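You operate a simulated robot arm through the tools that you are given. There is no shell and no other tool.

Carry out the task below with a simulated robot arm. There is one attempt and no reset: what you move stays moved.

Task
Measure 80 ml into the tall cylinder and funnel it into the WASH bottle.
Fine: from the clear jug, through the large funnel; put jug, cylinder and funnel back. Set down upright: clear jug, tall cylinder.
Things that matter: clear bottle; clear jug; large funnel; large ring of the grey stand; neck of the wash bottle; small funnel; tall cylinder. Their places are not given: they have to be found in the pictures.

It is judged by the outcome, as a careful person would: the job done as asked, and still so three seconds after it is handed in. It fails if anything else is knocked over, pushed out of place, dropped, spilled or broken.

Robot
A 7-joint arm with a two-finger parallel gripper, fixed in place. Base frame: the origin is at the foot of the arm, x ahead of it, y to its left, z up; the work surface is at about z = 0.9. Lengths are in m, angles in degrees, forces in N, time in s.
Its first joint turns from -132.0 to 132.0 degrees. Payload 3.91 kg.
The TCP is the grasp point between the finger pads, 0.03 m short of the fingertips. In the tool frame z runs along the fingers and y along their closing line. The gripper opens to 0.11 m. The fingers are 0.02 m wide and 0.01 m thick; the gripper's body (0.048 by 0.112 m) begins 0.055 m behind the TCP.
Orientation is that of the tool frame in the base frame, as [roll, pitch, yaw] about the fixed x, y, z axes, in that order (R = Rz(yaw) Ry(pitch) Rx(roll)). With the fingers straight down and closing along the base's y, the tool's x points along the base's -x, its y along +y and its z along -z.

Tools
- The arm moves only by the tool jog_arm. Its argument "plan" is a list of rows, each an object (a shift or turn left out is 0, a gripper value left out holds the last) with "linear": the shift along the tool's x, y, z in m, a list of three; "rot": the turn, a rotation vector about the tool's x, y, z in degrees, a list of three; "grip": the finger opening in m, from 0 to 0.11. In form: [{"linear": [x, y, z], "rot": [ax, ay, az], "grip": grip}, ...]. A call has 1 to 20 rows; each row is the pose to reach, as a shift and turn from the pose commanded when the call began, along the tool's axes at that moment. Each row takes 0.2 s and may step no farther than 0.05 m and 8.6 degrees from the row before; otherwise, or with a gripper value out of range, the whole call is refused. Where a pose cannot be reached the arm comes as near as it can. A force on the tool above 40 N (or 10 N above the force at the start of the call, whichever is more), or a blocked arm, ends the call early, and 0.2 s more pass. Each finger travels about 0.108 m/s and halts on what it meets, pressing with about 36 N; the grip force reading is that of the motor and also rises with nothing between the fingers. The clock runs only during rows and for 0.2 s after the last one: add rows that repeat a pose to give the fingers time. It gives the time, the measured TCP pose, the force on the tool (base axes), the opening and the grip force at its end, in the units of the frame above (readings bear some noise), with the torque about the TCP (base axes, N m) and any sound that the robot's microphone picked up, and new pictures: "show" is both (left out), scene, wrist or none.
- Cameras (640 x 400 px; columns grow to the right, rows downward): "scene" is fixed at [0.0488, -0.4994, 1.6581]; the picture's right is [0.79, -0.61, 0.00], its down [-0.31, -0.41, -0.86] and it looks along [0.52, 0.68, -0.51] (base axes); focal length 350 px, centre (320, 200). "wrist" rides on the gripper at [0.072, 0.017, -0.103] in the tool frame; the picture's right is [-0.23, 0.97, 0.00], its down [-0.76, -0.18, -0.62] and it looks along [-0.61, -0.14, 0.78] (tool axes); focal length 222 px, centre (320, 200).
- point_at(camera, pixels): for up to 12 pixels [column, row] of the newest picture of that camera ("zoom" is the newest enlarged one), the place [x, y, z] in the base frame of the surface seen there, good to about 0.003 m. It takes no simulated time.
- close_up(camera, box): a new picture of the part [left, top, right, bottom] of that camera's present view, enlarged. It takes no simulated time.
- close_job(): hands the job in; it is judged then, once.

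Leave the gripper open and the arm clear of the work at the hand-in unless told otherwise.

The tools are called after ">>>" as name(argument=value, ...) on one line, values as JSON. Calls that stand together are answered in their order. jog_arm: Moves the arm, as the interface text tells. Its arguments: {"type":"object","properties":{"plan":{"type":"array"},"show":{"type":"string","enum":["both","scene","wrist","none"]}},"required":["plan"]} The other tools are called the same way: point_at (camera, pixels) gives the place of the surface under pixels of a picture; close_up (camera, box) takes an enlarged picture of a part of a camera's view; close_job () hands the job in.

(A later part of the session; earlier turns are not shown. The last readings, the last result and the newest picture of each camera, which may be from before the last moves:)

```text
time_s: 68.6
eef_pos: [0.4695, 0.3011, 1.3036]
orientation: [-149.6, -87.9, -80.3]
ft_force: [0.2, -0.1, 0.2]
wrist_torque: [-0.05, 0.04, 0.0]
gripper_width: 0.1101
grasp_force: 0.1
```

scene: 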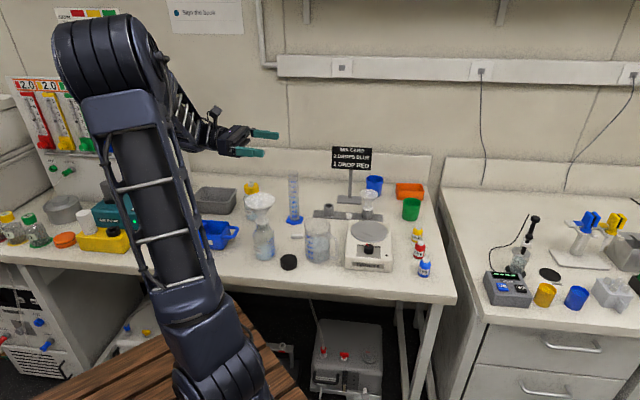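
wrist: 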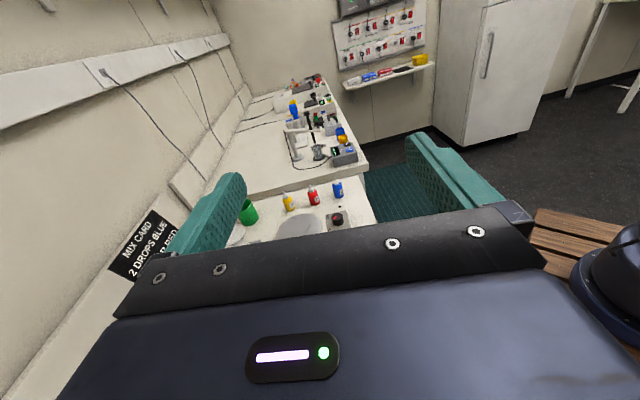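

At this heading (pour direction azimuth 130°) the pose is reached exactly. I'll test lower, at z about 1.20 over the funnel, and slightly past horizontal (94°).

>>> jog_arm(plan=[{"linear": [-0.025, -0.003, 0.0015], "rot": [0, 1.5, 0]}, {"linear": [-0.05, -0.0065, 0.003], "rot": [0, 3, 0]}, {"linear": [-0.075, -0.01, 0.0045], "rot": [0, 4.5, 0]}, {"linear": [-0.1, -0.013, 0.006], "rot": [0, 6, 0]}, {"linear": [-0.1, -0.013, 0.006], "rot": [0, 6, 0]}])

>>> close_up(camera="scene", box=[200, 120, 320, 220])

```text
time_s: 69.8
eef_pos: [0.4829, 0.3106, 1.204]
orientation: [-13.0, -85.6, 143.0]
ft_force: [0.9, -0.8, -0.3]
wrist_torque: [0.01, -0.01, 0.0]
gripper_width: 0.11
grasp_force: 0.1
```

scene: 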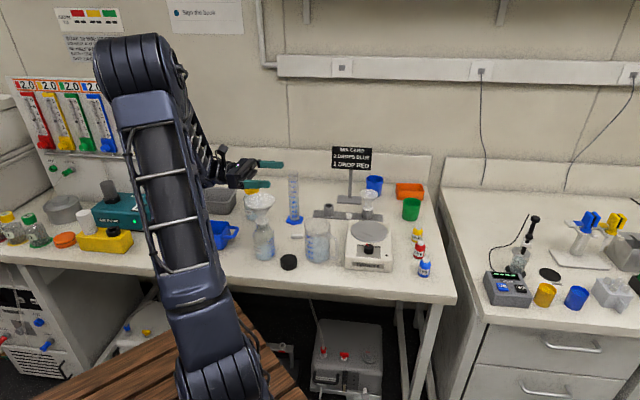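
wrist: 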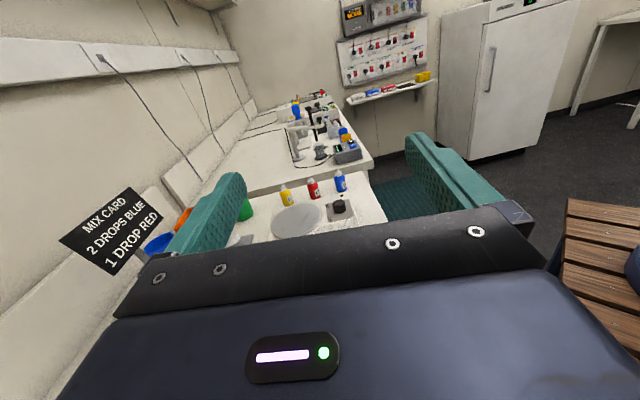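

```text
4.00 times, centred on (260, 170) of scene
```

zoom: 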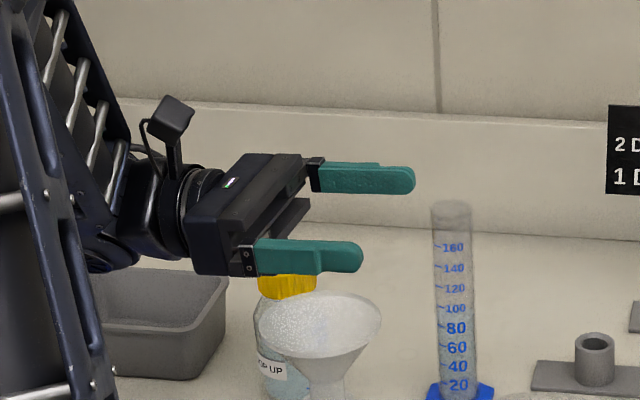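

Reachable at 94° with the hand clear above the funnel. I'll raise, return the tool to straight down, and then go to the cylinder with this same heading.

>>> jog_arm(plan=[{"linear": [0.04, 0, 0], "rot": [0, -4, 0]}, {"linear": [0.08, 0, 0], "rot": [0, -10, 0]}, {"linear": [0.1, 0, 0], "rot": [0, -18, 0]}, {"linear": [0.1, 0, 0], "rot": [0, -26, 0]}, {"linear": [0.1, 0, 0], "rot": [0, -34, 0]}, {"linear": [0.1, 0, 0], "rot": [0, -42, 0]}, {"linear": [0.1, 0, 0], "rot": [0, -50, 0]}, {"linear": [0.1, 0, 0], "rot": [0, -58, 0]}, {"linear": [0.1, 0, 0], "rot": [0, -66, 0]}, {"linear": [0.1, 0, 0], "rot": [0, -74, 0]}, {"linear": [0.1, 0, 0], "rot": [0, -82, 0]}, {"linear": [0.1, 0, 0], "rot": [0, -90, 0]}, {"linear": [0.1, 0, 0], "rot": [0, -94, 0]}, {"linear": [0.1, 0, 0], "rot": [0, -94, 0]}], show="wrist")

```text
time_s: 72.8
eef_pos: [0.4753, 0.3125, 1.3035]
orientation: [-179.1, -0.1, -50.1]
ft_force: [0.2, 0.4, -0.2]
wrist_torque: [0.0, 0.01, 0.0]
gripper_width: 0.1101
grasp_force: 0.1
```

wrist: 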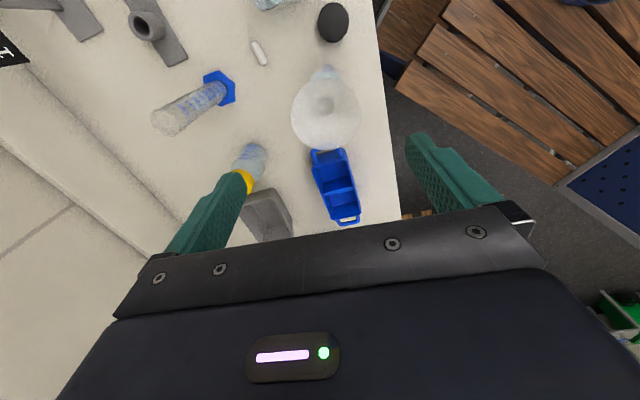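

Now the tool is vertical at heading -50° with a 0.9° lean that I'll remove. I'll move above the cylinder at (0.653, 0.442), staying high.

>>> jog_arm(plan=[{"linear": [0.0025, -0.036, 0], "rot": [-0.9, 0, 0]}, {"linear": [0.005, -0.073, 0], "rot": [-0.9, 0, 0]}, {"linear": [0.0075, -0.11, 0], "rot": [-0.9, 0, 0]}, {"linear": [0.01, -0.146, 0], "rot": [-0.9, 0, 0]}, {"linear": [0.0125, -0.183, 0], "rot": [-0.9, 0, 0]}, {"linear": [0.0151, -0.2194, 0], "rot": [-0.9, 0, 0]}, {"linear": [0.0151, -0.2194, 0], "rot": [-0.9, 0, 0]}])

>>> close_up(camera="wrist", box=[260, 100, 400, 210])

```text
time_s: 74.4
eef_pos: [0.6561, 0.4444, 1.3073]
orientation: [-179.9, -0.3, -49.9]
ft_force: [0.1, -0.9, -0.6]
wrist_torque: [-0.02, -0.03, 0.02]
gripper_width: 0.1099
grasp_force: 0.0
```

scene: 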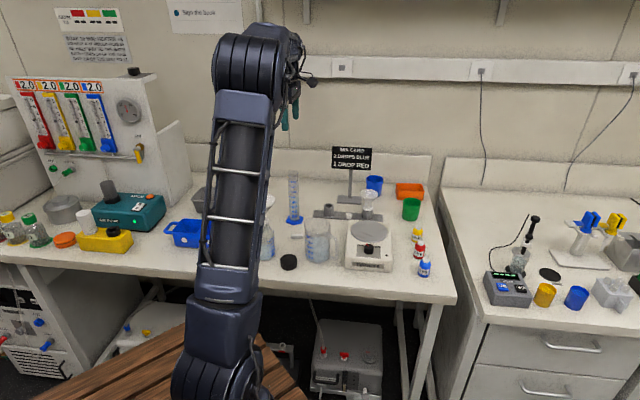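
wrist: 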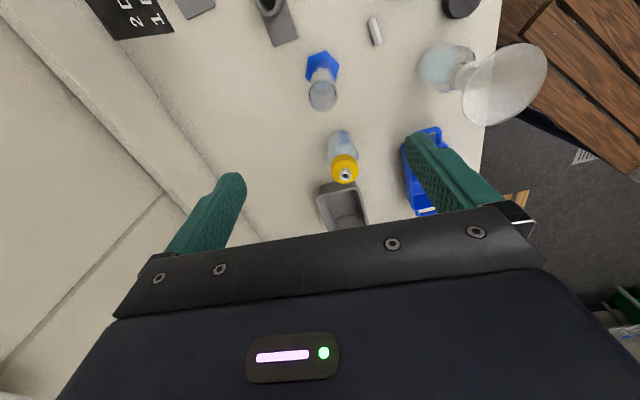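

```text
3.64 times, centred on (330, 155) of wrist
```

zoom: 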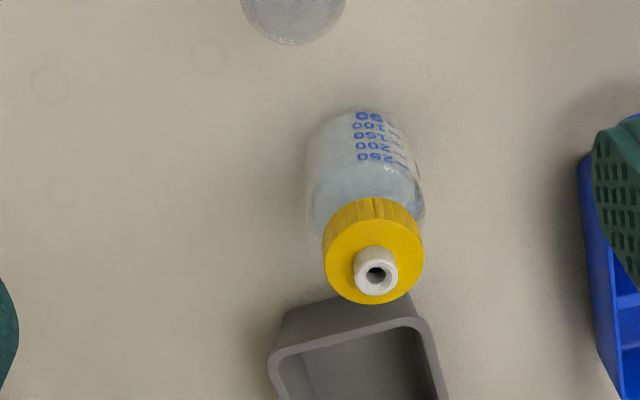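

The cylinder's mouth is at about (322,95) in the wrist picture. I'll enlarge it and measure its rim centre.

>>> close_up(camera="wrist", box=[290, 45, 354, 115])

```text
5.71 times, centred on (322, 80) of wrist
```

zoom: 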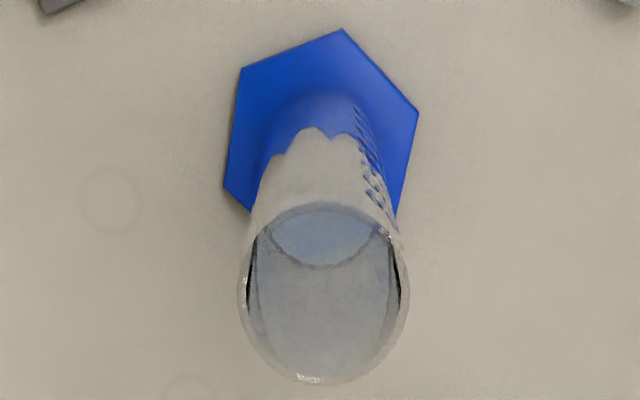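

>>> point_at(camera="zoom", pixels=[[240, 290], [243, 310], [250, 330], [270, 360], [309, 378], [345, 375], [375, 360], [400, 325], [407, 290], [404, 275], [325, 208], [280, 222]])

>>> point_at(camera="zoom", pixels=[[342, 34], [245, 70], [228, 180], [412, 112], [395, 205], [300, 240], [330, 250], [330, 100], [340, 230], [250, 200]])

```text
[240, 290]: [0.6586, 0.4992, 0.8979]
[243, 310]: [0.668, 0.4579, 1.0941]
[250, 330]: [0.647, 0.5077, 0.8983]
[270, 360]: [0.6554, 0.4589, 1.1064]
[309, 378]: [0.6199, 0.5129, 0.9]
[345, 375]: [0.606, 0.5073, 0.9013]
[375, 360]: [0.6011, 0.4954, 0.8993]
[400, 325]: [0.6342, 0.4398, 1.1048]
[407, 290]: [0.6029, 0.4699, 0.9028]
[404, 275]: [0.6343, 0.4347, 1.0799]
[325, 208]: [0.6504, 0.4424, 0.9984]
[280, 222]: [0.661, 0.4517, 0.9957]
```

```text
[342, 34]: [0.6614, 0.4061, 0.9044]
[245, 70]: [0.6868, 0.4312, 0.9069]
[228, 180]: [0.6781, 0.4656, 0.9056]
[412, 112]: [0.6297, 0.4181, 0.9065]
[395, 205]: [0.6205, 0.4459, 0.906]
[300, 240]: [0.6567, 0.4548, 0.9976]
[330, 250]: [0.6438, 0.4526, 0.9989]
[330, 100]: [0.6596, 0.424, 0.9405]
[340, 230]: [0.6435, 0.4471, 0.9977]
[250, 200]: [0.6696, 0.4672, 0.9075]
```

The cylinder axis is at (0.6535, 0.442) and its rim z is 1.106. I'll correct 3.5 mm sideways and descend to z 1.081 with the fingers open.

>>> jog_arm(plan=[{"linear": [0, 0.0035, 0.03]}, {"linear": [0, 0.0035, 0.07]}, {"linear": [0, 0.0035, 0.11]}, {"linear": [0, 0.0035, 0.15]}, {"linear": [0, 0.0035, 0.185]}, {"linear": [0, 0.0035, 0.21]}, {"linear": [0, 0.0035, 0.226]}, {"linear": [0, 0.0035, 0.226]}])

>>> close_up(camera="scene", box=[264, 150, 328, 230])

```text
time_s: 76.2
eef_pos: [0.6503, 0.4418, 1.0807]
orientation: [-179.9, -0.4, -50.1]
ft_force: [0.3, -0.1, 0.0]
wrist_torque: [0.03, 0.02, -0.01]
gripper_width: 0.11
grasp_force: 0.0
```

scene: 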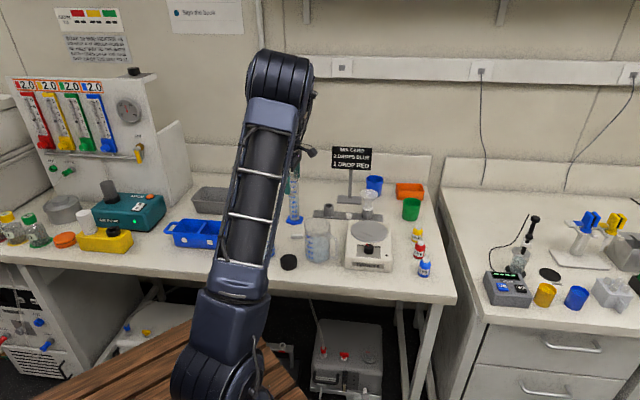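
wrist: 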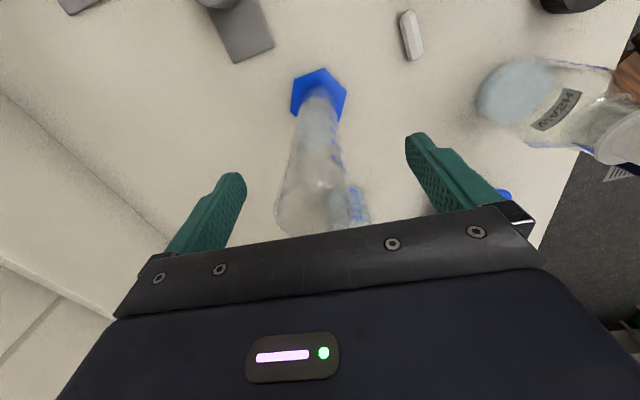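

```text
5.00 times, centred on (296, 190) of scene
```

zoom: 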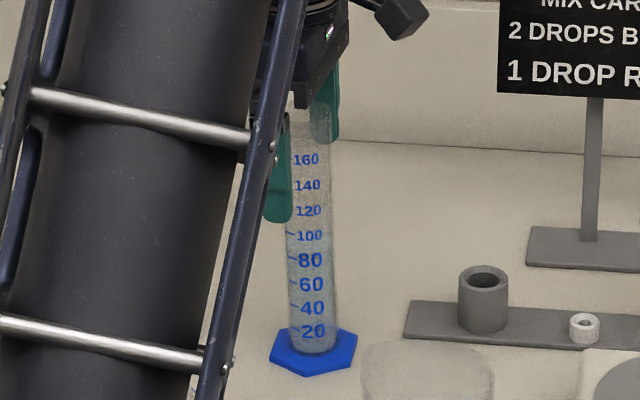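

The cylinder is about 2–3 mm off centre toward the left finger. I'll shift by that and close.

>>> jog_arm(plan=[{"linear": [0.0015, -0.0025, 0]}, {"linear": [0.0015, -0.0025, 0], "grip": 0.08}, {"linear": [0.0015, -0.0025, 0], "grip": 0.055}, {"linear": [0.0015, -0.0025, 0], "grip": 0.048}, {"linear": [0.0015, -0.0025, 0], "grip": 0.048}])

>>> close_up(camera="wrist", box=[220, 100, 420, 225])

```text
time_s: 77.4
eef_pos: [0.6541, 0.4418, 1.0817]
orientation: [-179.8, -0.4, -49.9]
ft_force: [-0.3, 0.9, 0.0]
wrist_torque: [0.01, 0.03, 0.01]
gripper_width: 0.0479
grasp_force: 0.0
```

scene: 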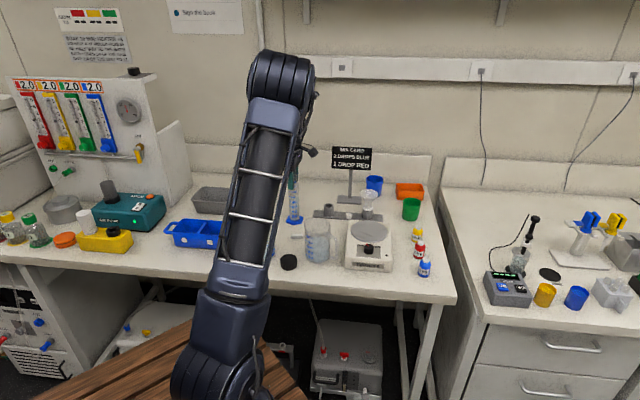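
wrist: 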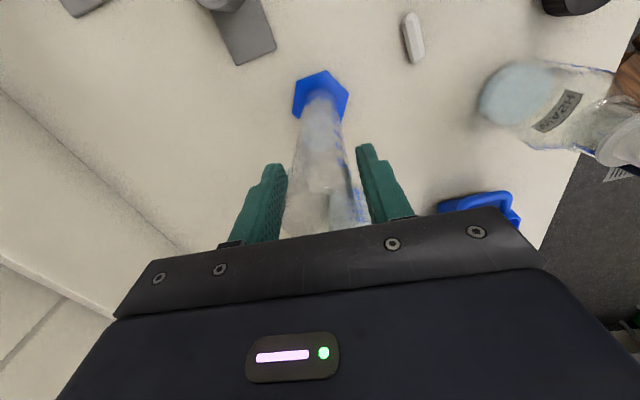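

```text
3.20 times, centred on (320, 162) of wrist
```

zoom: 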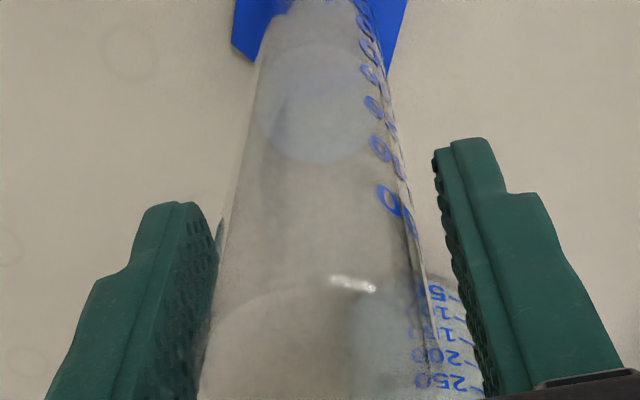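

It's still closer to the left finger by about 2.5 mm. I'll shift again and close fully.

>>> jog_arm(plan=[{"linear": [0, -0.0025, 0]}, {"linear": [0, -0.0025, 0], "grip": 0.044}, {"linear": [0, -0.0025, 0], "grip": 0.04}, {"linear": [0, -0.0025, 0], "grip": 0.03}, {"linear": [0, -0.0025, 0], "grip": 0.025}, {"linear": [0, -0.0025, 0], "grip": 0.025}])

>>> close_up(camera="scene", box=[264, 150, 328, 230])

```text
time_s: 78.8
eef_pos: [0.6557, 0.4428, 1.0815]
orientation: [-179.9, -0.4, -50.0]
ft_force: [-0.7, -0.6, 1.0]
wrist_torque: [0.05, -0.05, -0.04]
gripper_width: 0.0383
grasp_force: 36.5
```

scene: 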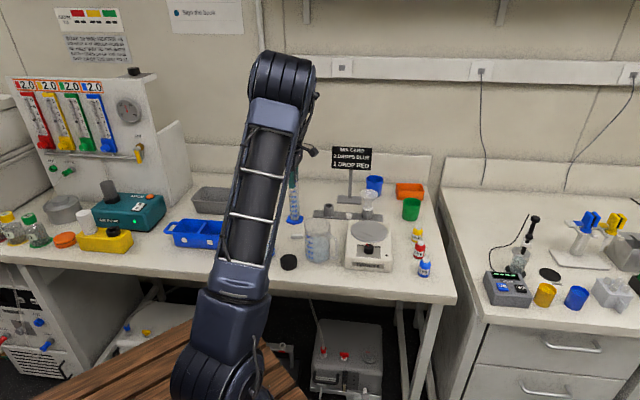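
wrist: 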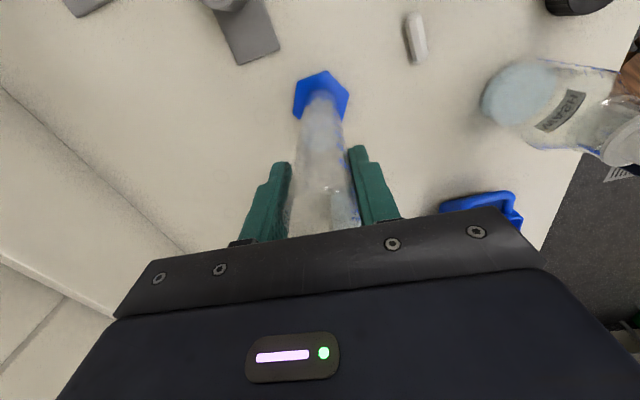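

```text
5.00 times, centred on (296, 190) of scene
```

zoom: 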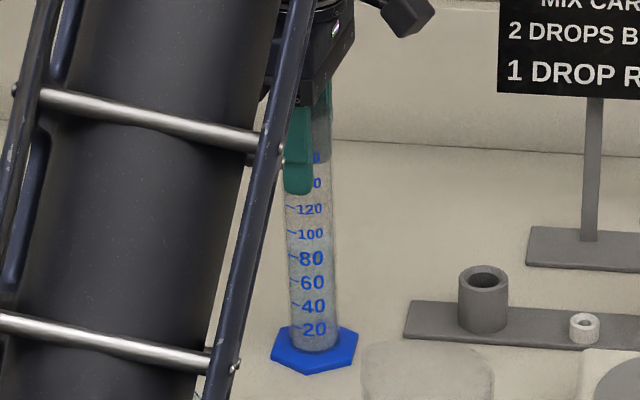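

Gripped at 38 mm with 36 N; the cylinder is upright. I'll lift it straight up by 0.22 m, gently.

>>> jog_arm(plan=[{"linear": [0, 0, -0.008]}, {"linear": [0, 0, -0.025]}, {"linear": [0, 0, -0.05]}, {"linear": [0, 0, -0.08]}, {"linear": [0, 0, -0.11]}, {"linear": [0, 0, -0.14]}, {"linear": [0, 0, -0.17]}, {"linear": [0, 0, -0.2]}, {"linear": [0, 0, -0.215]}, {"linear": [0, 0, -0.22]}, {"linear": [0, 0, -0.22]}])

>>> close_up(camera="scene", box=[264, 110, 328, 190])

```text
time_s: 81.2
eef_pos: [0.6562, 0.4436, 1.3005]
orientation: [-179.8, -0.2, -50.1]
ft_force: [-0.2, -0.3, -1.4]
wrist_torque: [0.01, -0.04, -0.02]
gripper_width: 0.0381
grasp_force: 35.7
```

scene: 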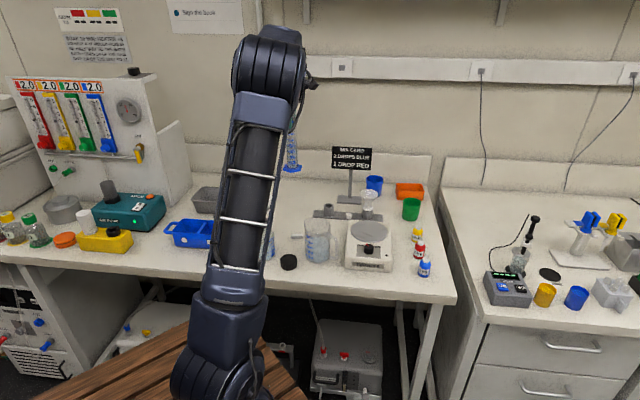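
wrist: 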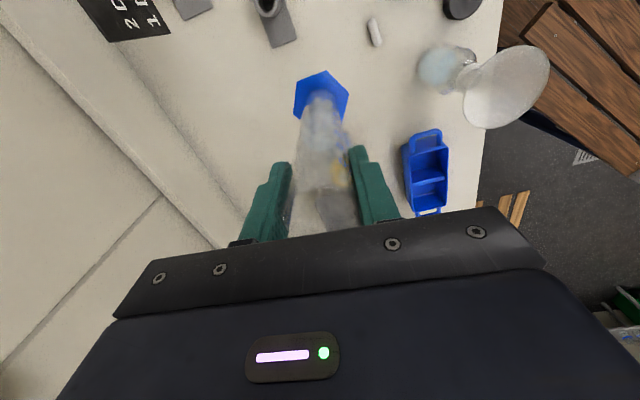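

```text
5.00 times, centred on (296, 150) of scene
```

zoom: 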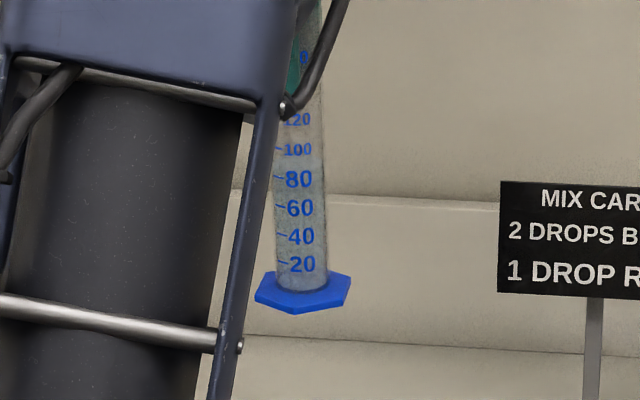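

The cylinder is steady. Now I'll tilt it to 70° (no flow expected before about 80°) while carrying it high over to the funnel side.

>>> jog_arm(plan=[{"linear": [0, 0.004, 0], "rot": [0, 4, 0]}, {"linear": [0, 0.012, 0], "rot": [0, 9, 0]}, {"linear": [0.0004, 0.024, 0], "rot": [0, 15, 0]}, {"linear": [0.0008, 0.04, 0], "rot": [0, 21, 0]}, {"linear": [0.0012, 0.058, 0], "rot": [0, 27, 0]}, {"linear": [0.0015, 0.076, 0], "rot": [0, 33, 0]}, {"linear": [0.0019, 0.094, 0], "rot": [0, 39, 0]}, {"linear": [0.0023, 0.112, 0], "rot": [0, 45, 0]}, {"linear": [0.0026, 0.13, 0], "rot": [0, 51, 0]}, {"linear": [0.003, 0.148, 0], "rot": [0, 57, 0]}, {"linear": [0.0034, 0.166, 0], "rot": [0, 62, 0]}, {"linear": [0.0038, 0.184, 0], "rot": [0, 66, 0]}, {"linear": [0.0041, 0.2, 0], "rot": [0, 69, 0]}, {"linear": [0.0044, 0.214, 0], "rot": [0, 70, 0]}, {"linear": [0.0045, 0.2216, 0], "rot": [0, 70, 0]}, {"linear": [0.0045, 0.2216, 0], "rot": [0, 70, 0]}])

>>> close_up(camera="scene", box=[200, 110, 360, 210])

```text
time_s: 84.6
eef_pos: [0.4884, 0.296, 1.2994]
orientation: [-179.7, -70.3, -50.2]
ft_force: [1.1, -0.5, -1.2]
wrist_torque: [0.14, 0.12, 0.0]
gripper_width: 0.0378
grasp_force: 36.2
```

scene: 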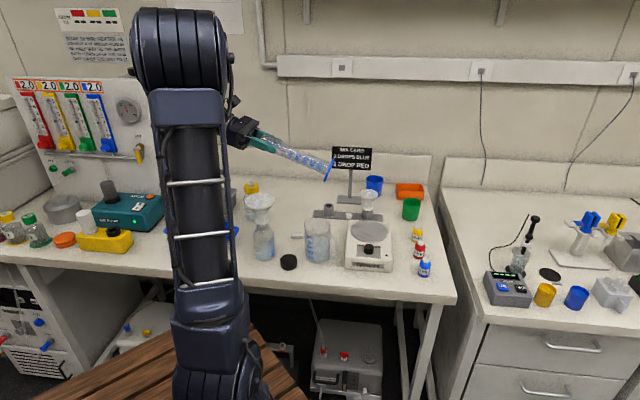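
wrist: 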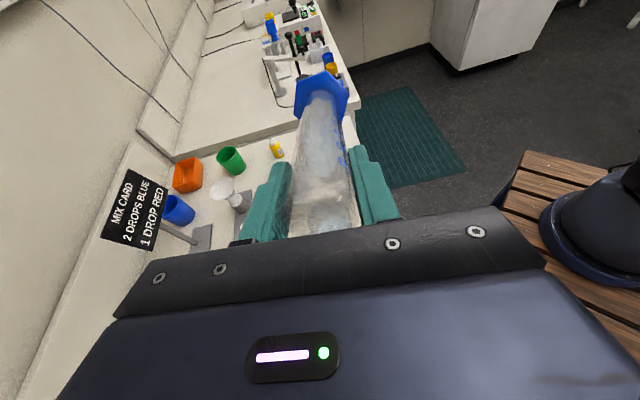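

```text
4.00 times, centred on (280, 160) of scene
```

zoom: 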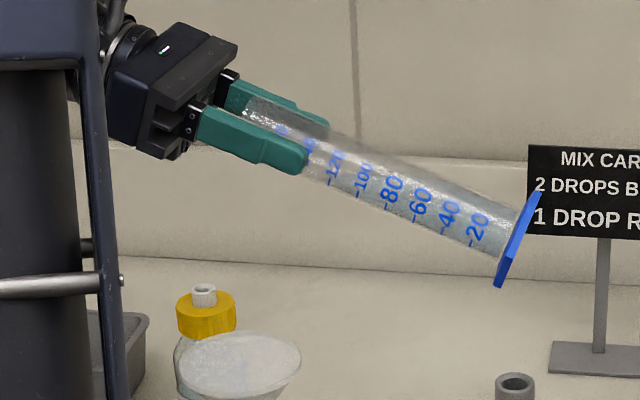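

The cylinder is held firmly with no slip. I'll descend over the funnel to about 3 cm above the pouring height and check.

>>> jog_arm(plan=[{"linear": [-0.03, -0.0005, 0.011]}, {"linear": [-0.06, -0.001, 0.022]}, {"linear": [-0.09, -0.0015, 0.033]}, {"linear": [-0.112, -0.0018, 0.041]}, {"linear": [-0.1222, -0.0018, 0.0445]}, {"linear": [-0.1222, -0.0018, 0.0445]}])

>>> close_up(camera="scene", box=[216, 150, 312, 220])

```text
time_s: 86.0
eef_pos: [0.4905, 0.2991, 1.169]
orientation: [-179.7, -70.4, -50.3]
ft_force: [0.1, -0.6, -1.3]
wrist_torque: [0.16, 0.07, -0.02]
gripper_width: 0.038
grasp_force: 36.5
```

scene: 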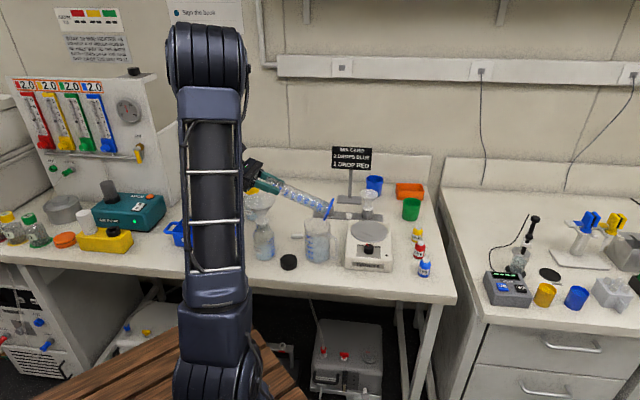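
wrist: 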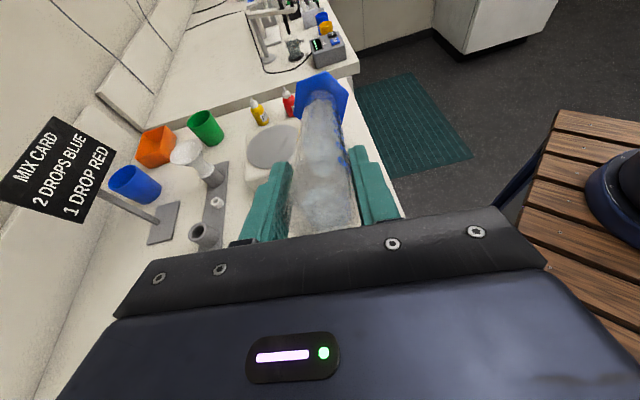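

```text
5.71 times, centred on (264, 185) of scene
```

zoom: 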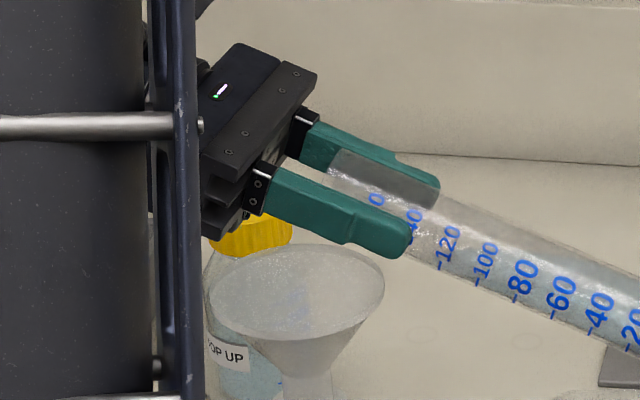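

The lip should be about 5 cm above the funnel rim and near its centre. I'll lower to the pouring height while tipping to 75°.

>>> jog_arm(plan=[{"linear": [-0.01, 0.0008, 0.0035], "rot": [0, 1.5, 0]}, {"linear": [-0.02, 0.0014, 0.0072], "rot": [0, 3, 0]}, {"linear": [-0.026, 0.0018, 0.0095], "rot": [0, 4.6, 0]}, {"linear": [-0.026, 0.0018, 0.0095], "rot": [0, 4.6, 0]}], show="scene")

>>> close_up(camera="scene", box=[216, 160, 312, 230])

```text
time_s: 87.0
eef_pos: [0.4895, 0.2979, 1.143]
orientation: [-179.7, -75.0, -50.5]
ft_force: [-0.2, 0.2, -1.3]
wrist_torque: [0.11, 0.11, -0.02]
gripper_width: 0.0379
grasp_force: 36.4
```

scene: 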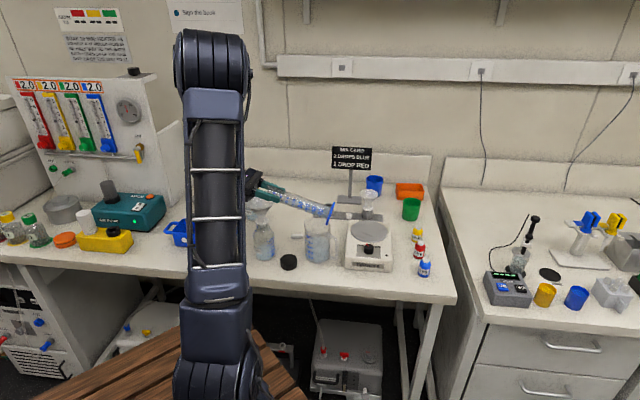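

```text
5.71 times, centred on (264, 195) of scene
```

zoom: 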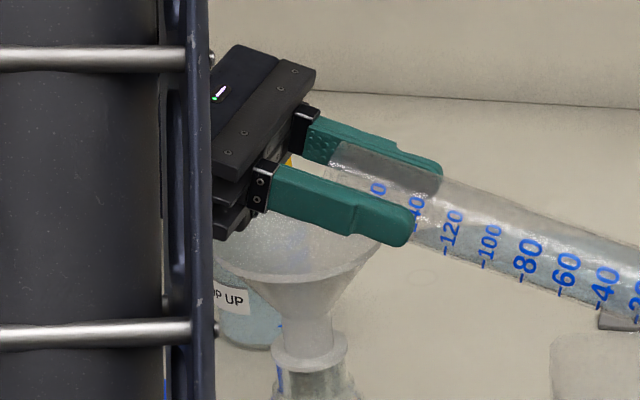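

In position. I'll tip on slowly to 80° with the lip held fixed over the funnel.

>>> jog_arm(plan=[{"linear": [0.0008, 0, -0.0007], "rot": [0, 2, 0]}, {"linear": [0.0016, 0, -0.0013], "rot": [0, 3.5, 0]}, {"linear": [0.0021, 0, -0.0017], "rot": [0, 5, 0]}, {"linear": [0.0021, 0, -0.0017], "rot": [0, 5, 0]}], show="none")

>>> close_up(camera="scene", box=[232, 170, 312, 270])

```text
time_s: 88.0
eef_pos: [0.4891, 0.2983, 1.1449]
orientation: [-179.5, -79.9, -50.6]
ft_force: [-0.2, 0.4, 0.5]
wrist_torque: [0.31, 0.23, -0.07]
gripper_width: 0.038
grasp_force: 36.5
```

```text
4.00 times, centred on (272, 220) of scene
```

zoom: 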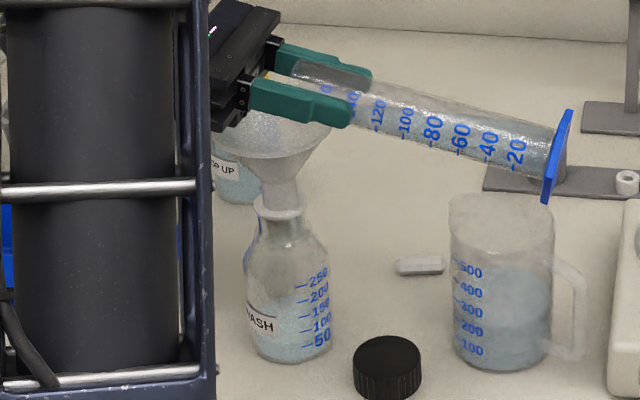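

The force and torque readings changed (upward push and larger torque), which might be a light contact of the hand. I'll look closely before doing anything more.

>>> close_up(camera="scene", box=[244, 170, 284, 220])

>>> jog_arm(plan=[{"linear": [0, 0, 0]}], show="both")

```text
8.00 times, centred on (264, 195) of scene
```

zoom: 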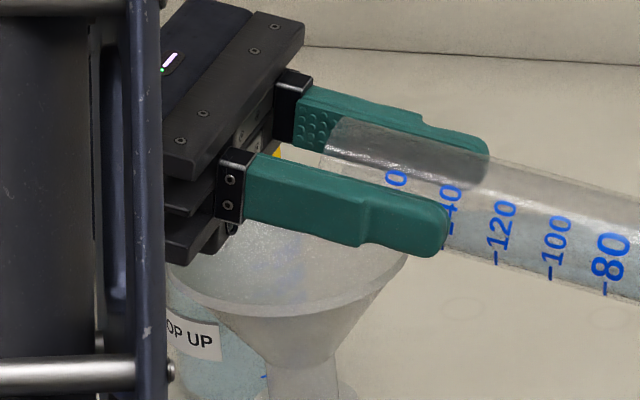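

```text
time_s: 88.4
eef_pos: [0.4881, 0.2987, 1.1451]
orientation: [-179.4, -79.9, -50.4]
ft_force: [0.5, -0.3, 1.0]
wrist_torque: [0.23, 0.19, -0.02]
gripper_width: 0.038
grasp_force: 36.1
```

scene: 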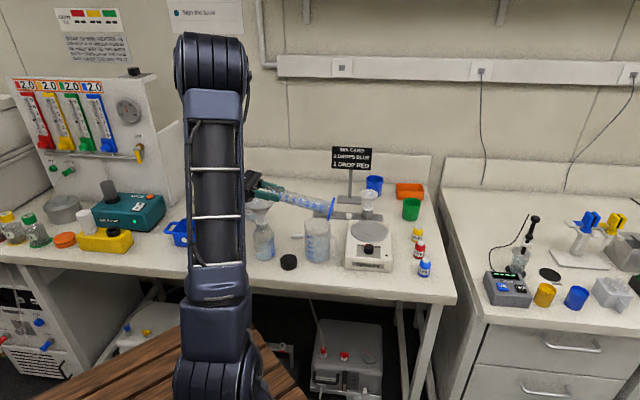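
wrist: 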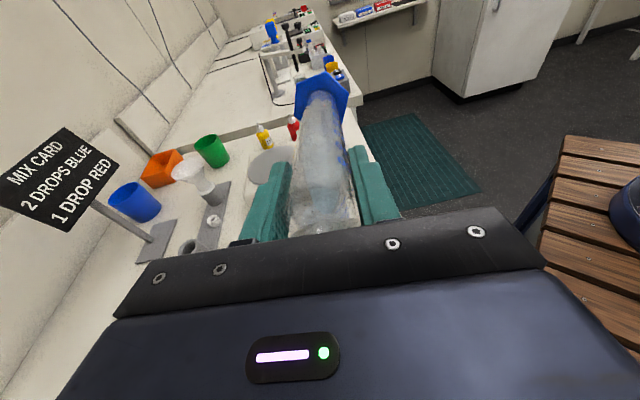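

There is a light touch of about 2 N: the lower part of the hand rests on the far side of the funnel rim. I'll raise 30 mm right away, tipping back to 76°, and inspect the funnel.

>>> jog_arm(plan=[{"linear": [0.008, 0, 0], "rot": [0, -1.5, 0]}, {"linear": [0.018, 0, 0.0003], "rot": [0, -3, 0]}, {"linear": [0.0306, 0, 0.0007], "rot": [0, -4, 0]}, {"linear": [0.0306, 0, 0.0007], "rot": [0, -4, 0]}], show="none")

>>> close_up(camera="scene", box=[240, 165, 288, 235])

```text
time_s: 89.4
eef_pos: [0.4922, 0.2931, 1.1759]
orientation: [-179.6, -75.9, -50.3]
ft_force: [-0.5, 0.2, -1.9]
wrist_torque: [0.12, 0.1, 0.0]
gripper_width: 0.0378
grasp_force: 35.7
```

```text
5.71 times, centred on (264, 200) of scene
```

zoom: 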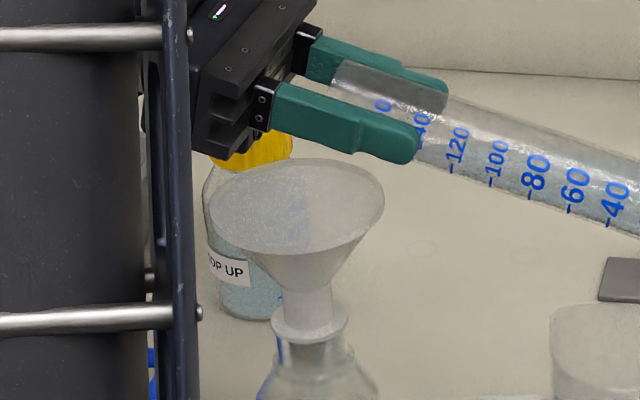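

Contact is gone and the funnel is still seated upright. The lip is now about 5 cm above the rim and 17 mm short of the centre, which suits the forward fall of the stream. I'll tip again to 81°.

>>> jog_arm(plan=[{"linear": [0.0008, 0, -0.0007], "rot": [0, 2, 0]}, {"linear": [0.0014, 0, -0.0012], "rot": [0, 3.5, 0]}, {"linear": [0.002, 0, -0.0017], "rot": [0, 5, 0]}, {"linear": [0.002, 0, -0.0017], "rot": [0, 5, 0]}], show="none")

>>> close_up(camera="scene", box=[240, 165, 304, 265])

```text
time_s: 90.4
eef_pos: [0.4921, 0.2936, 1.1775]
orientation: [-179.3, -80.9, -50.7]
ft_force: [-0.5, -0.6, -0.6]
wrist_torque: [0.12, 0.09, 0.07]
gripper_width: 0.0381
grasp_force: 35.8
```

```text
4.00 times, centred on (272, 215) of scene
```

zoom: 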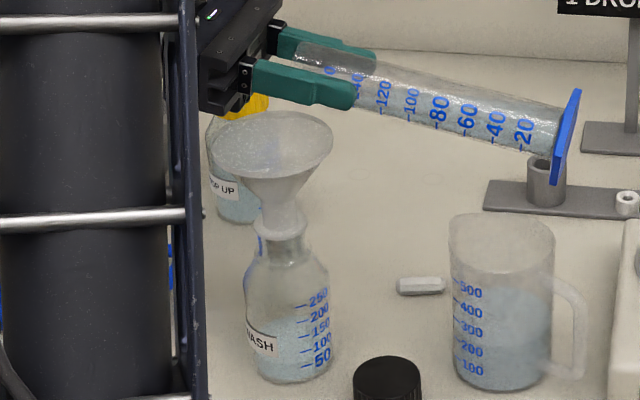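

No flow yet and no contact. I'll tip to 83°.

>>> jog_arm(plan=[{"linear": [0.0004, 0, -0.0003], "rot": [0, 1, 0]}, {"linear": [0.0008, 0, -0.0006], "rot": [0, 2, 0]}, {"linear": [0.0008, 0, -0.0006], "rot": [0, 2, 0]}, {"linear": [0.0008, 0, -0.0006], "rot": [0, 2, 0]}], show="none")

>>> close_up(camera="scene", box=[240, 165, 304, 265])

```text
time_s: 91.4
eef_pos: [0.4914, 0.2937, 1.1776]
orientation: [-179.3, -82.8, -50.7]
ft_force: [0.7, -0.7, -1.0]
wrist_torque: [0.13, 0.1, -0.01]
gripper_width: 0.0379
grasp_force: 36.4
```

```text
4.00 times, centred on (272, 215) of scene
```

zoom: 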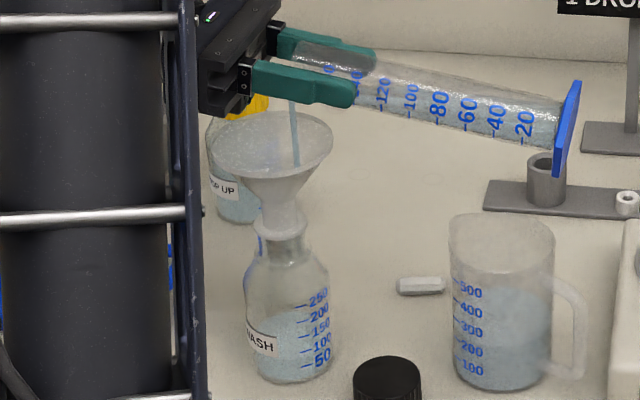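

A thin stream falls vertically inside the funnel, right of the centre. I'll move the lip 8 mm toward the funnel centre and tip to 85°.

>>> jog_arm(plan=[{"linear": [-0.0003, 0, -0.003], "rot": [0, 0.5, 0]}, {"linear": [-0.0002, 0, -0.006], "rot": [0, 1, 0]}, {"linear": [0, 0, -0.0086], "rot": [0, 2, 0]}, {"linear": [0, 0, -0.0086], "rot": [0, 2, 0]}, {"linear": [0, 0, -0.0086], "rot": [0, 2, 0]}], show="none")

>>> close_up(camera="scene", box=[240, 165, 304, 265])

```text
time_s: 92.6
eef_pos: [0.4856, 0.3002, 1.1786]
orientation: [-179.0, -84.9, -51.1]
ft_force: [1.6, 0.6, -1.0]
wrist_torque: [0.1, 0.1, -0.03]
gripper_width: 0.0375
grasp_force: 36.2
```

```text
4.00 times, centred on (272, 215) of scene
```

zoom: 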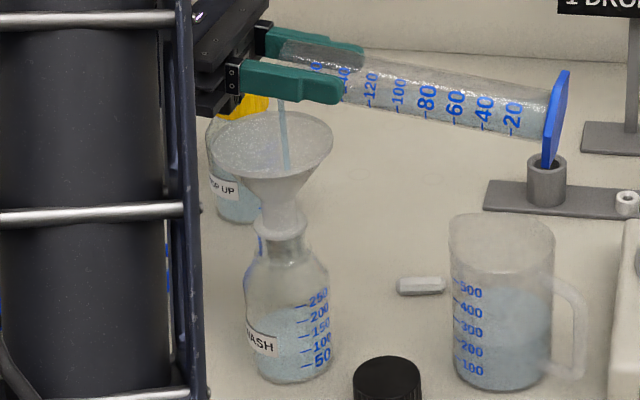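

The stream lands near the centre. I'll go on to 87° slowly and wait.

>>> jog_arm(plan=[{"linear": [0.0005, 0, -0.0003], "rot": [0, 1, 0]}, {"linear": [0.0005, 0, -0.0003], "rot": [0, 1, 0]}, {"linear": [0.001, 0, -0.0007], "rot": [0, 2, 0]}, {"linear": [0.001, 0, -0.0007], "rot": [0, 2, 0]}, {"linear": [0.001, 0, -0.0007], "rot": [0, 2, 0]}], show="none")

>>> close_up(camera="scene", box=[240, 165, 304, 265])

```text
time_s: 93.8
eef_pos: [0.4849, 0.3012, 1.1808]
orientation: [-178.1, -86.9, -51.7]
ft_force: [0.0, 0.5, -0.6]
wrist_torque: [0.1, 0.08, -0.03]
gripper_width: 0.0375
grasp_force: 36.2
```

```text
4.00 times, centred on (272, 215) of scene
```

zoom: 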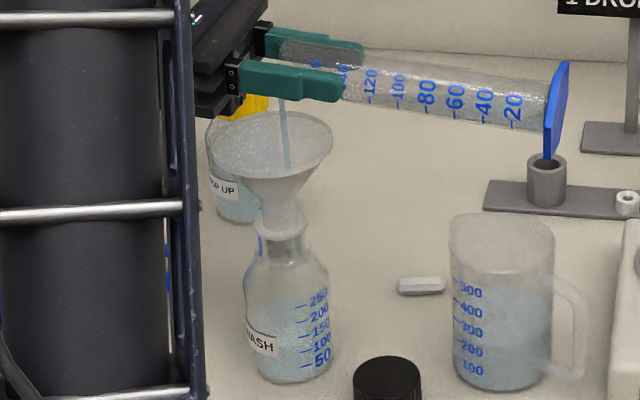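

It's flowing well. I'll go on to 89° slowly.

>>> jog_arm(plan=[{"linear": [0.0005, 0, -0.0003], "rot": [0, 1, 0]}, {"linear": [0.0005, 0, -0.0003], "rot": [0, 1, 0]}, {"linear": [0.0005, 0, -0.0003], "rot": [0, 1, 0]}, {"linear": [0.001, 0, -0.0007], "rot": [0, 2, 0]}, {"linear": [0.001, 0, -0.0007], "rot": [0, 2, 0]}, {"linear": [0.001, 0, -0.0007], "rot": [0, 2, 0]}, {"linear": [0.001, 0, -0.0007], "rot": [0, 2, 0]}, {"linear": [0.001, 0, -0.0007], "rot": [0, 2, 0]}], show="none")

>>> close_up(camera="scene", box=[240, 165, 304, 265])

>>> close_up(camera="scene", box=[264, 168, 312, 208])

```text
time_s: 95.6
eef_pos: [0.4853, 0.3018, 1.1817]
orientation: [-175.2, -88.9, -54.8]
ft_force: [-0.4, -0.3, 0.3]
wrist_torque: [0.08, 0.06, -0.04]
gripper_width: 0.0374
grasp_force: 36.0
```

```text
4.00 times, centred on (272, 215) of scene
```

zoom: 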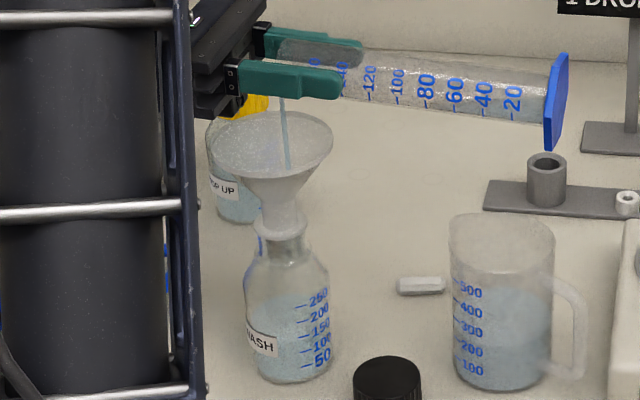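

```text
10.00 times, centred on (288, 188) of scene
```

zoom: 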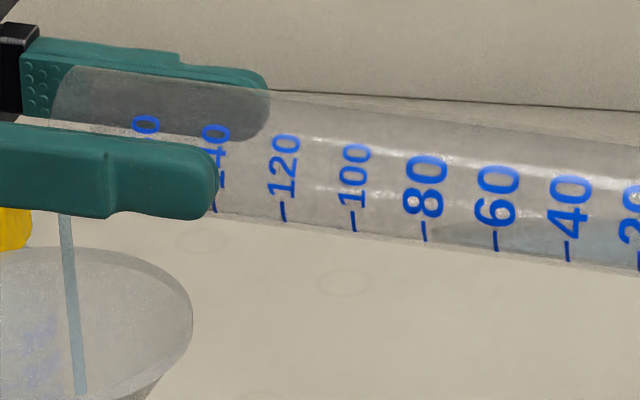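

A small wedge remains at the base end and the stream continues. I'll hold here for a second.

>>> jog_arm(plan=[{"linear": [0, 0, 0]}, {"linear": [0, 0, 0]}, {"linear": [0, 0, 0]}, {"linear": [0, 0, 0]}, {"linear": [0, 0, 0]}], show="none")

>>> close_up(camera="scene", box=[264, 168, 328, 208])

>>> close_up(camera="scene", box=[240, 190, 296, 265])

```text
time_s: 96.8
eef_pos: [0.4839, 0.3011, 1.183]
orientation: [-175.2, -88.9, -54.7]
ft_force: [0.5, -0.5, -0.1]
wrist_torque: [0.04, 0.05, 0.04]
gripper_width: 0.0374
grasp_force: 36.3
```

```text
10.00 times, centred on (296, 188) of scene
```

zoom: 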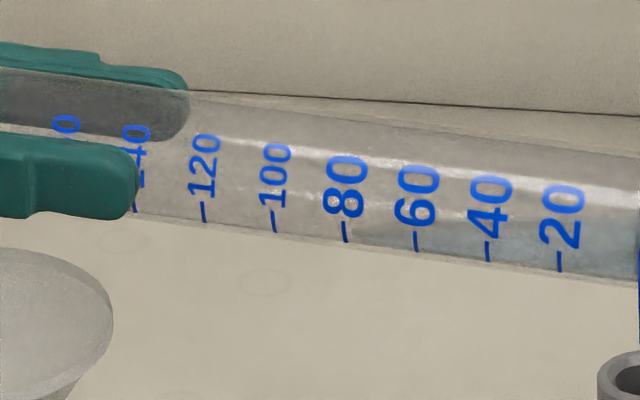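

```text
5.33 times, centred on (268, 228) of scene
```

zoom: 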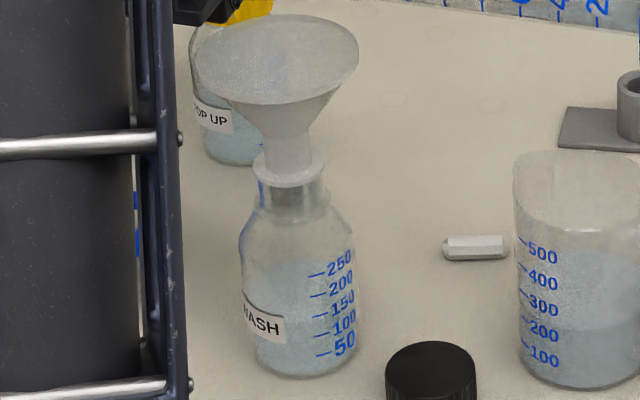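

The stream has stopped at 89°, leaving a thin wedge in the cylinder that I estimate at about 4–5 ml. I'll check the bottle level against its marks.

>>> close_up(camera="scene", box=[250, 228, 282, 264])

```text
11.11 times, centred on (266, 246) of scene
```

zoom: 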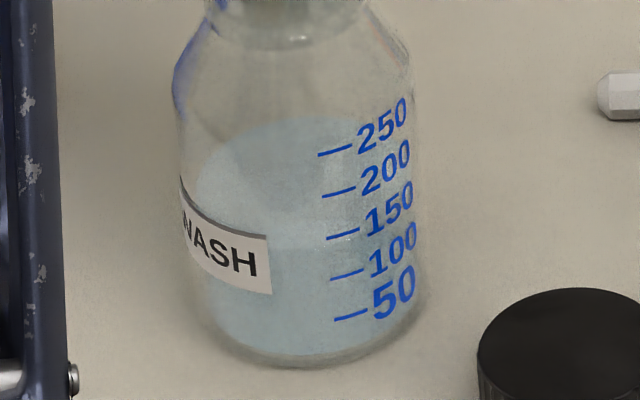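

>>> point_at(camera="zoom", pixels=[[250, 140], [280, 130], [300, 150], [260, 170], [290, 180], [310, 200], [230, 170], [270, 200], [300, 215], [240, 190], [320, 170], [280, 160]])

>>> point_at(camera="zoom", pixels=[[325, 153], [345, 148], [328, 195], [348, 190], [333, 237], [353, 232], [337, 277], [357, 272], [341, 319], [361, 313]])

```text
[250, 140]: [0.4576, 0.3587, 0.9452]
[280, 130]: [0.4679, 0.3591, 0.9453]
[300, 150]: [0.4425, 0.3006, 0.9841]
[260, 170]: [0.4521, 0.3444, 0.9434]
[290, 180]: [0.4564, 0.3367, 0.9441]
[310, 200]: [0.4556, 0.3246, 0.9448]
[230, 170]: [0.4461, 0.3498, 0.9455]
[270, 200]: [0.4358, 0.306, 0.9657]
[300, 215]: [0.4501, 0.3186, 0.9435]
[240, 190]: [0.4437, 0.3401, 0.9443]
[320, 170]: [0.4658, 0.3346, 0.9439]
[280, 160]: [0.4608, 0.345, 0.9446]
```

```text
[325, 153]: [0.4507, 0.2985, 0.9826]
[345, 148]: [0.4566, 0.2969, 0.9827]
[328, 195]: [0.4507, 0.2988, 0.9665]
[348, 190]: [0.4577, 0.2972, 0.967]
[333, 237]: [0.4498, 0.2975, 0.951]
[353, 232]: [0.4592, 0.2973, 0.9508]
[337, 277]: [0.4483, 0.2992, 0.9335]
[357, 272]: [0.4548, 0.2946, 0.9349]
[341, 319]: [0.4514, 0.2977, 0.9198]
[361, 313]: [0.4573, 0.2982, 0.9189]
```

The bottle has gained about 80 ml (from about 50 to about 130), so I'll stop here. I'll tip back with the lip over the funnel, then raise.

>>> jog_arm(plan=[{"linear": [-0.0022, 0, 0.0012], "rot": [0, -5, 0]}, {"linear": [-0.0044, 0, 0.0025], "rot": [0, -10, 0]}, {"linear": [-0.0066, 0, 0.0037], "rot": [0, -14, 0]}, {"linear": [-0.0066, 0, 0.0037], "rot": [0, -14, 0]}, {"linear": [0.02, 0, 0.003], "rot": [0, -14, 0]}, {"linear": [0.05, 0, 0.003], "rot": [0, -14, 0]}, {"linear": [0.085, 0, 0.002], "rot": [0, -14, 0]}, {"linear": [0.115, 0, 0.002], "rot": [0, -14, 0]}, {"linear": [0.115, 0, 0.002], "rot": [0, -14, 0]}])

>>> close_up(camera="scene", box=[216, 130, 344, 230])

```text
time_s: 98.8
eef_pos: [0.4859, 0.2986, 1.2957]
orientation: [-179.7, -74.9, -50.3]
ft_force: [0.0, -0.1, -0.7]
wrist_torque: [0.05, 0.06, -0.04]
gripper_width: 0.0369
grasp_force: 36.1
```

scene: 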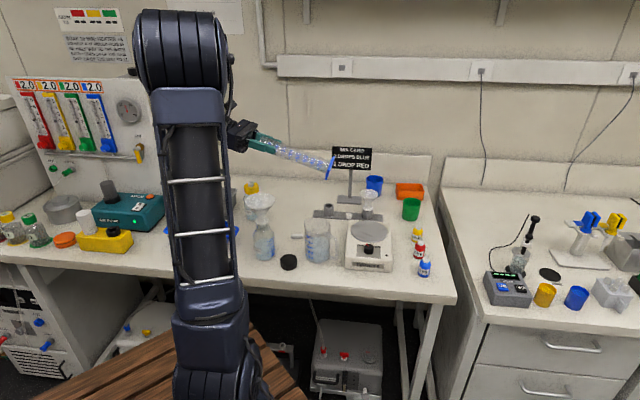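
wrist: 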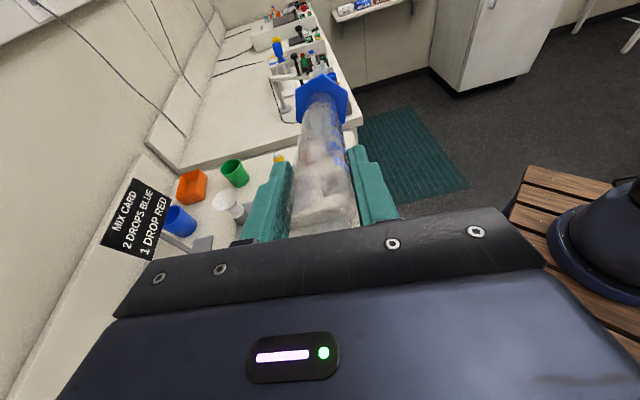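

```text
4.00 times, centred on (280, 180) of scene
```

zoom: 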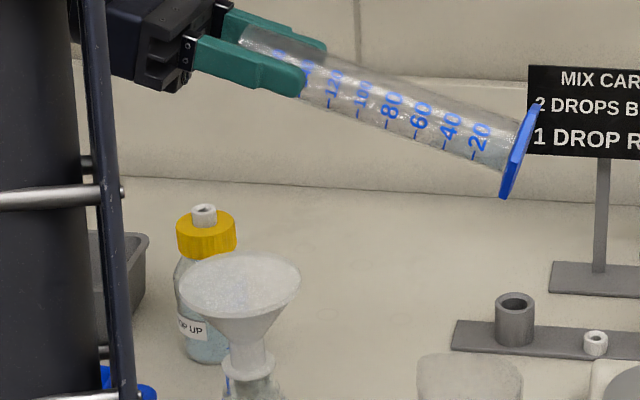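

The grip opening has drifted from 38.3 to 36.9 mm, so the cylinder may have crept in the pads. I'll look closely at how it sits.

>>> close_up(camera="scene", box=[256, 130, 304, 160])

>>> close_up(camera="wrist", box=[230, 60, 420, 240])

```text
13.33 times, centred on (280, 145) of scene
```

zoom: 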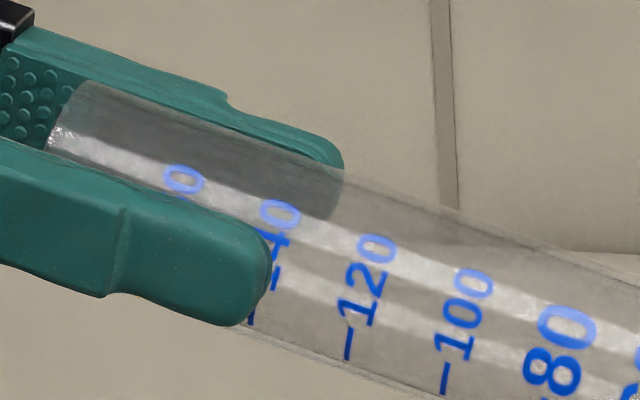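

```text
2.22 times, centred on (325, 150) of wrist
```

zoom: 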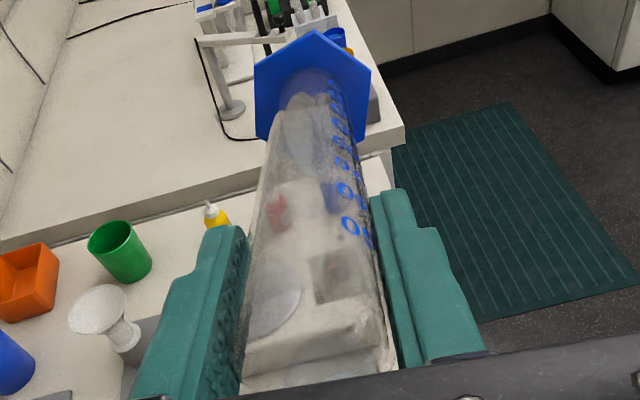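

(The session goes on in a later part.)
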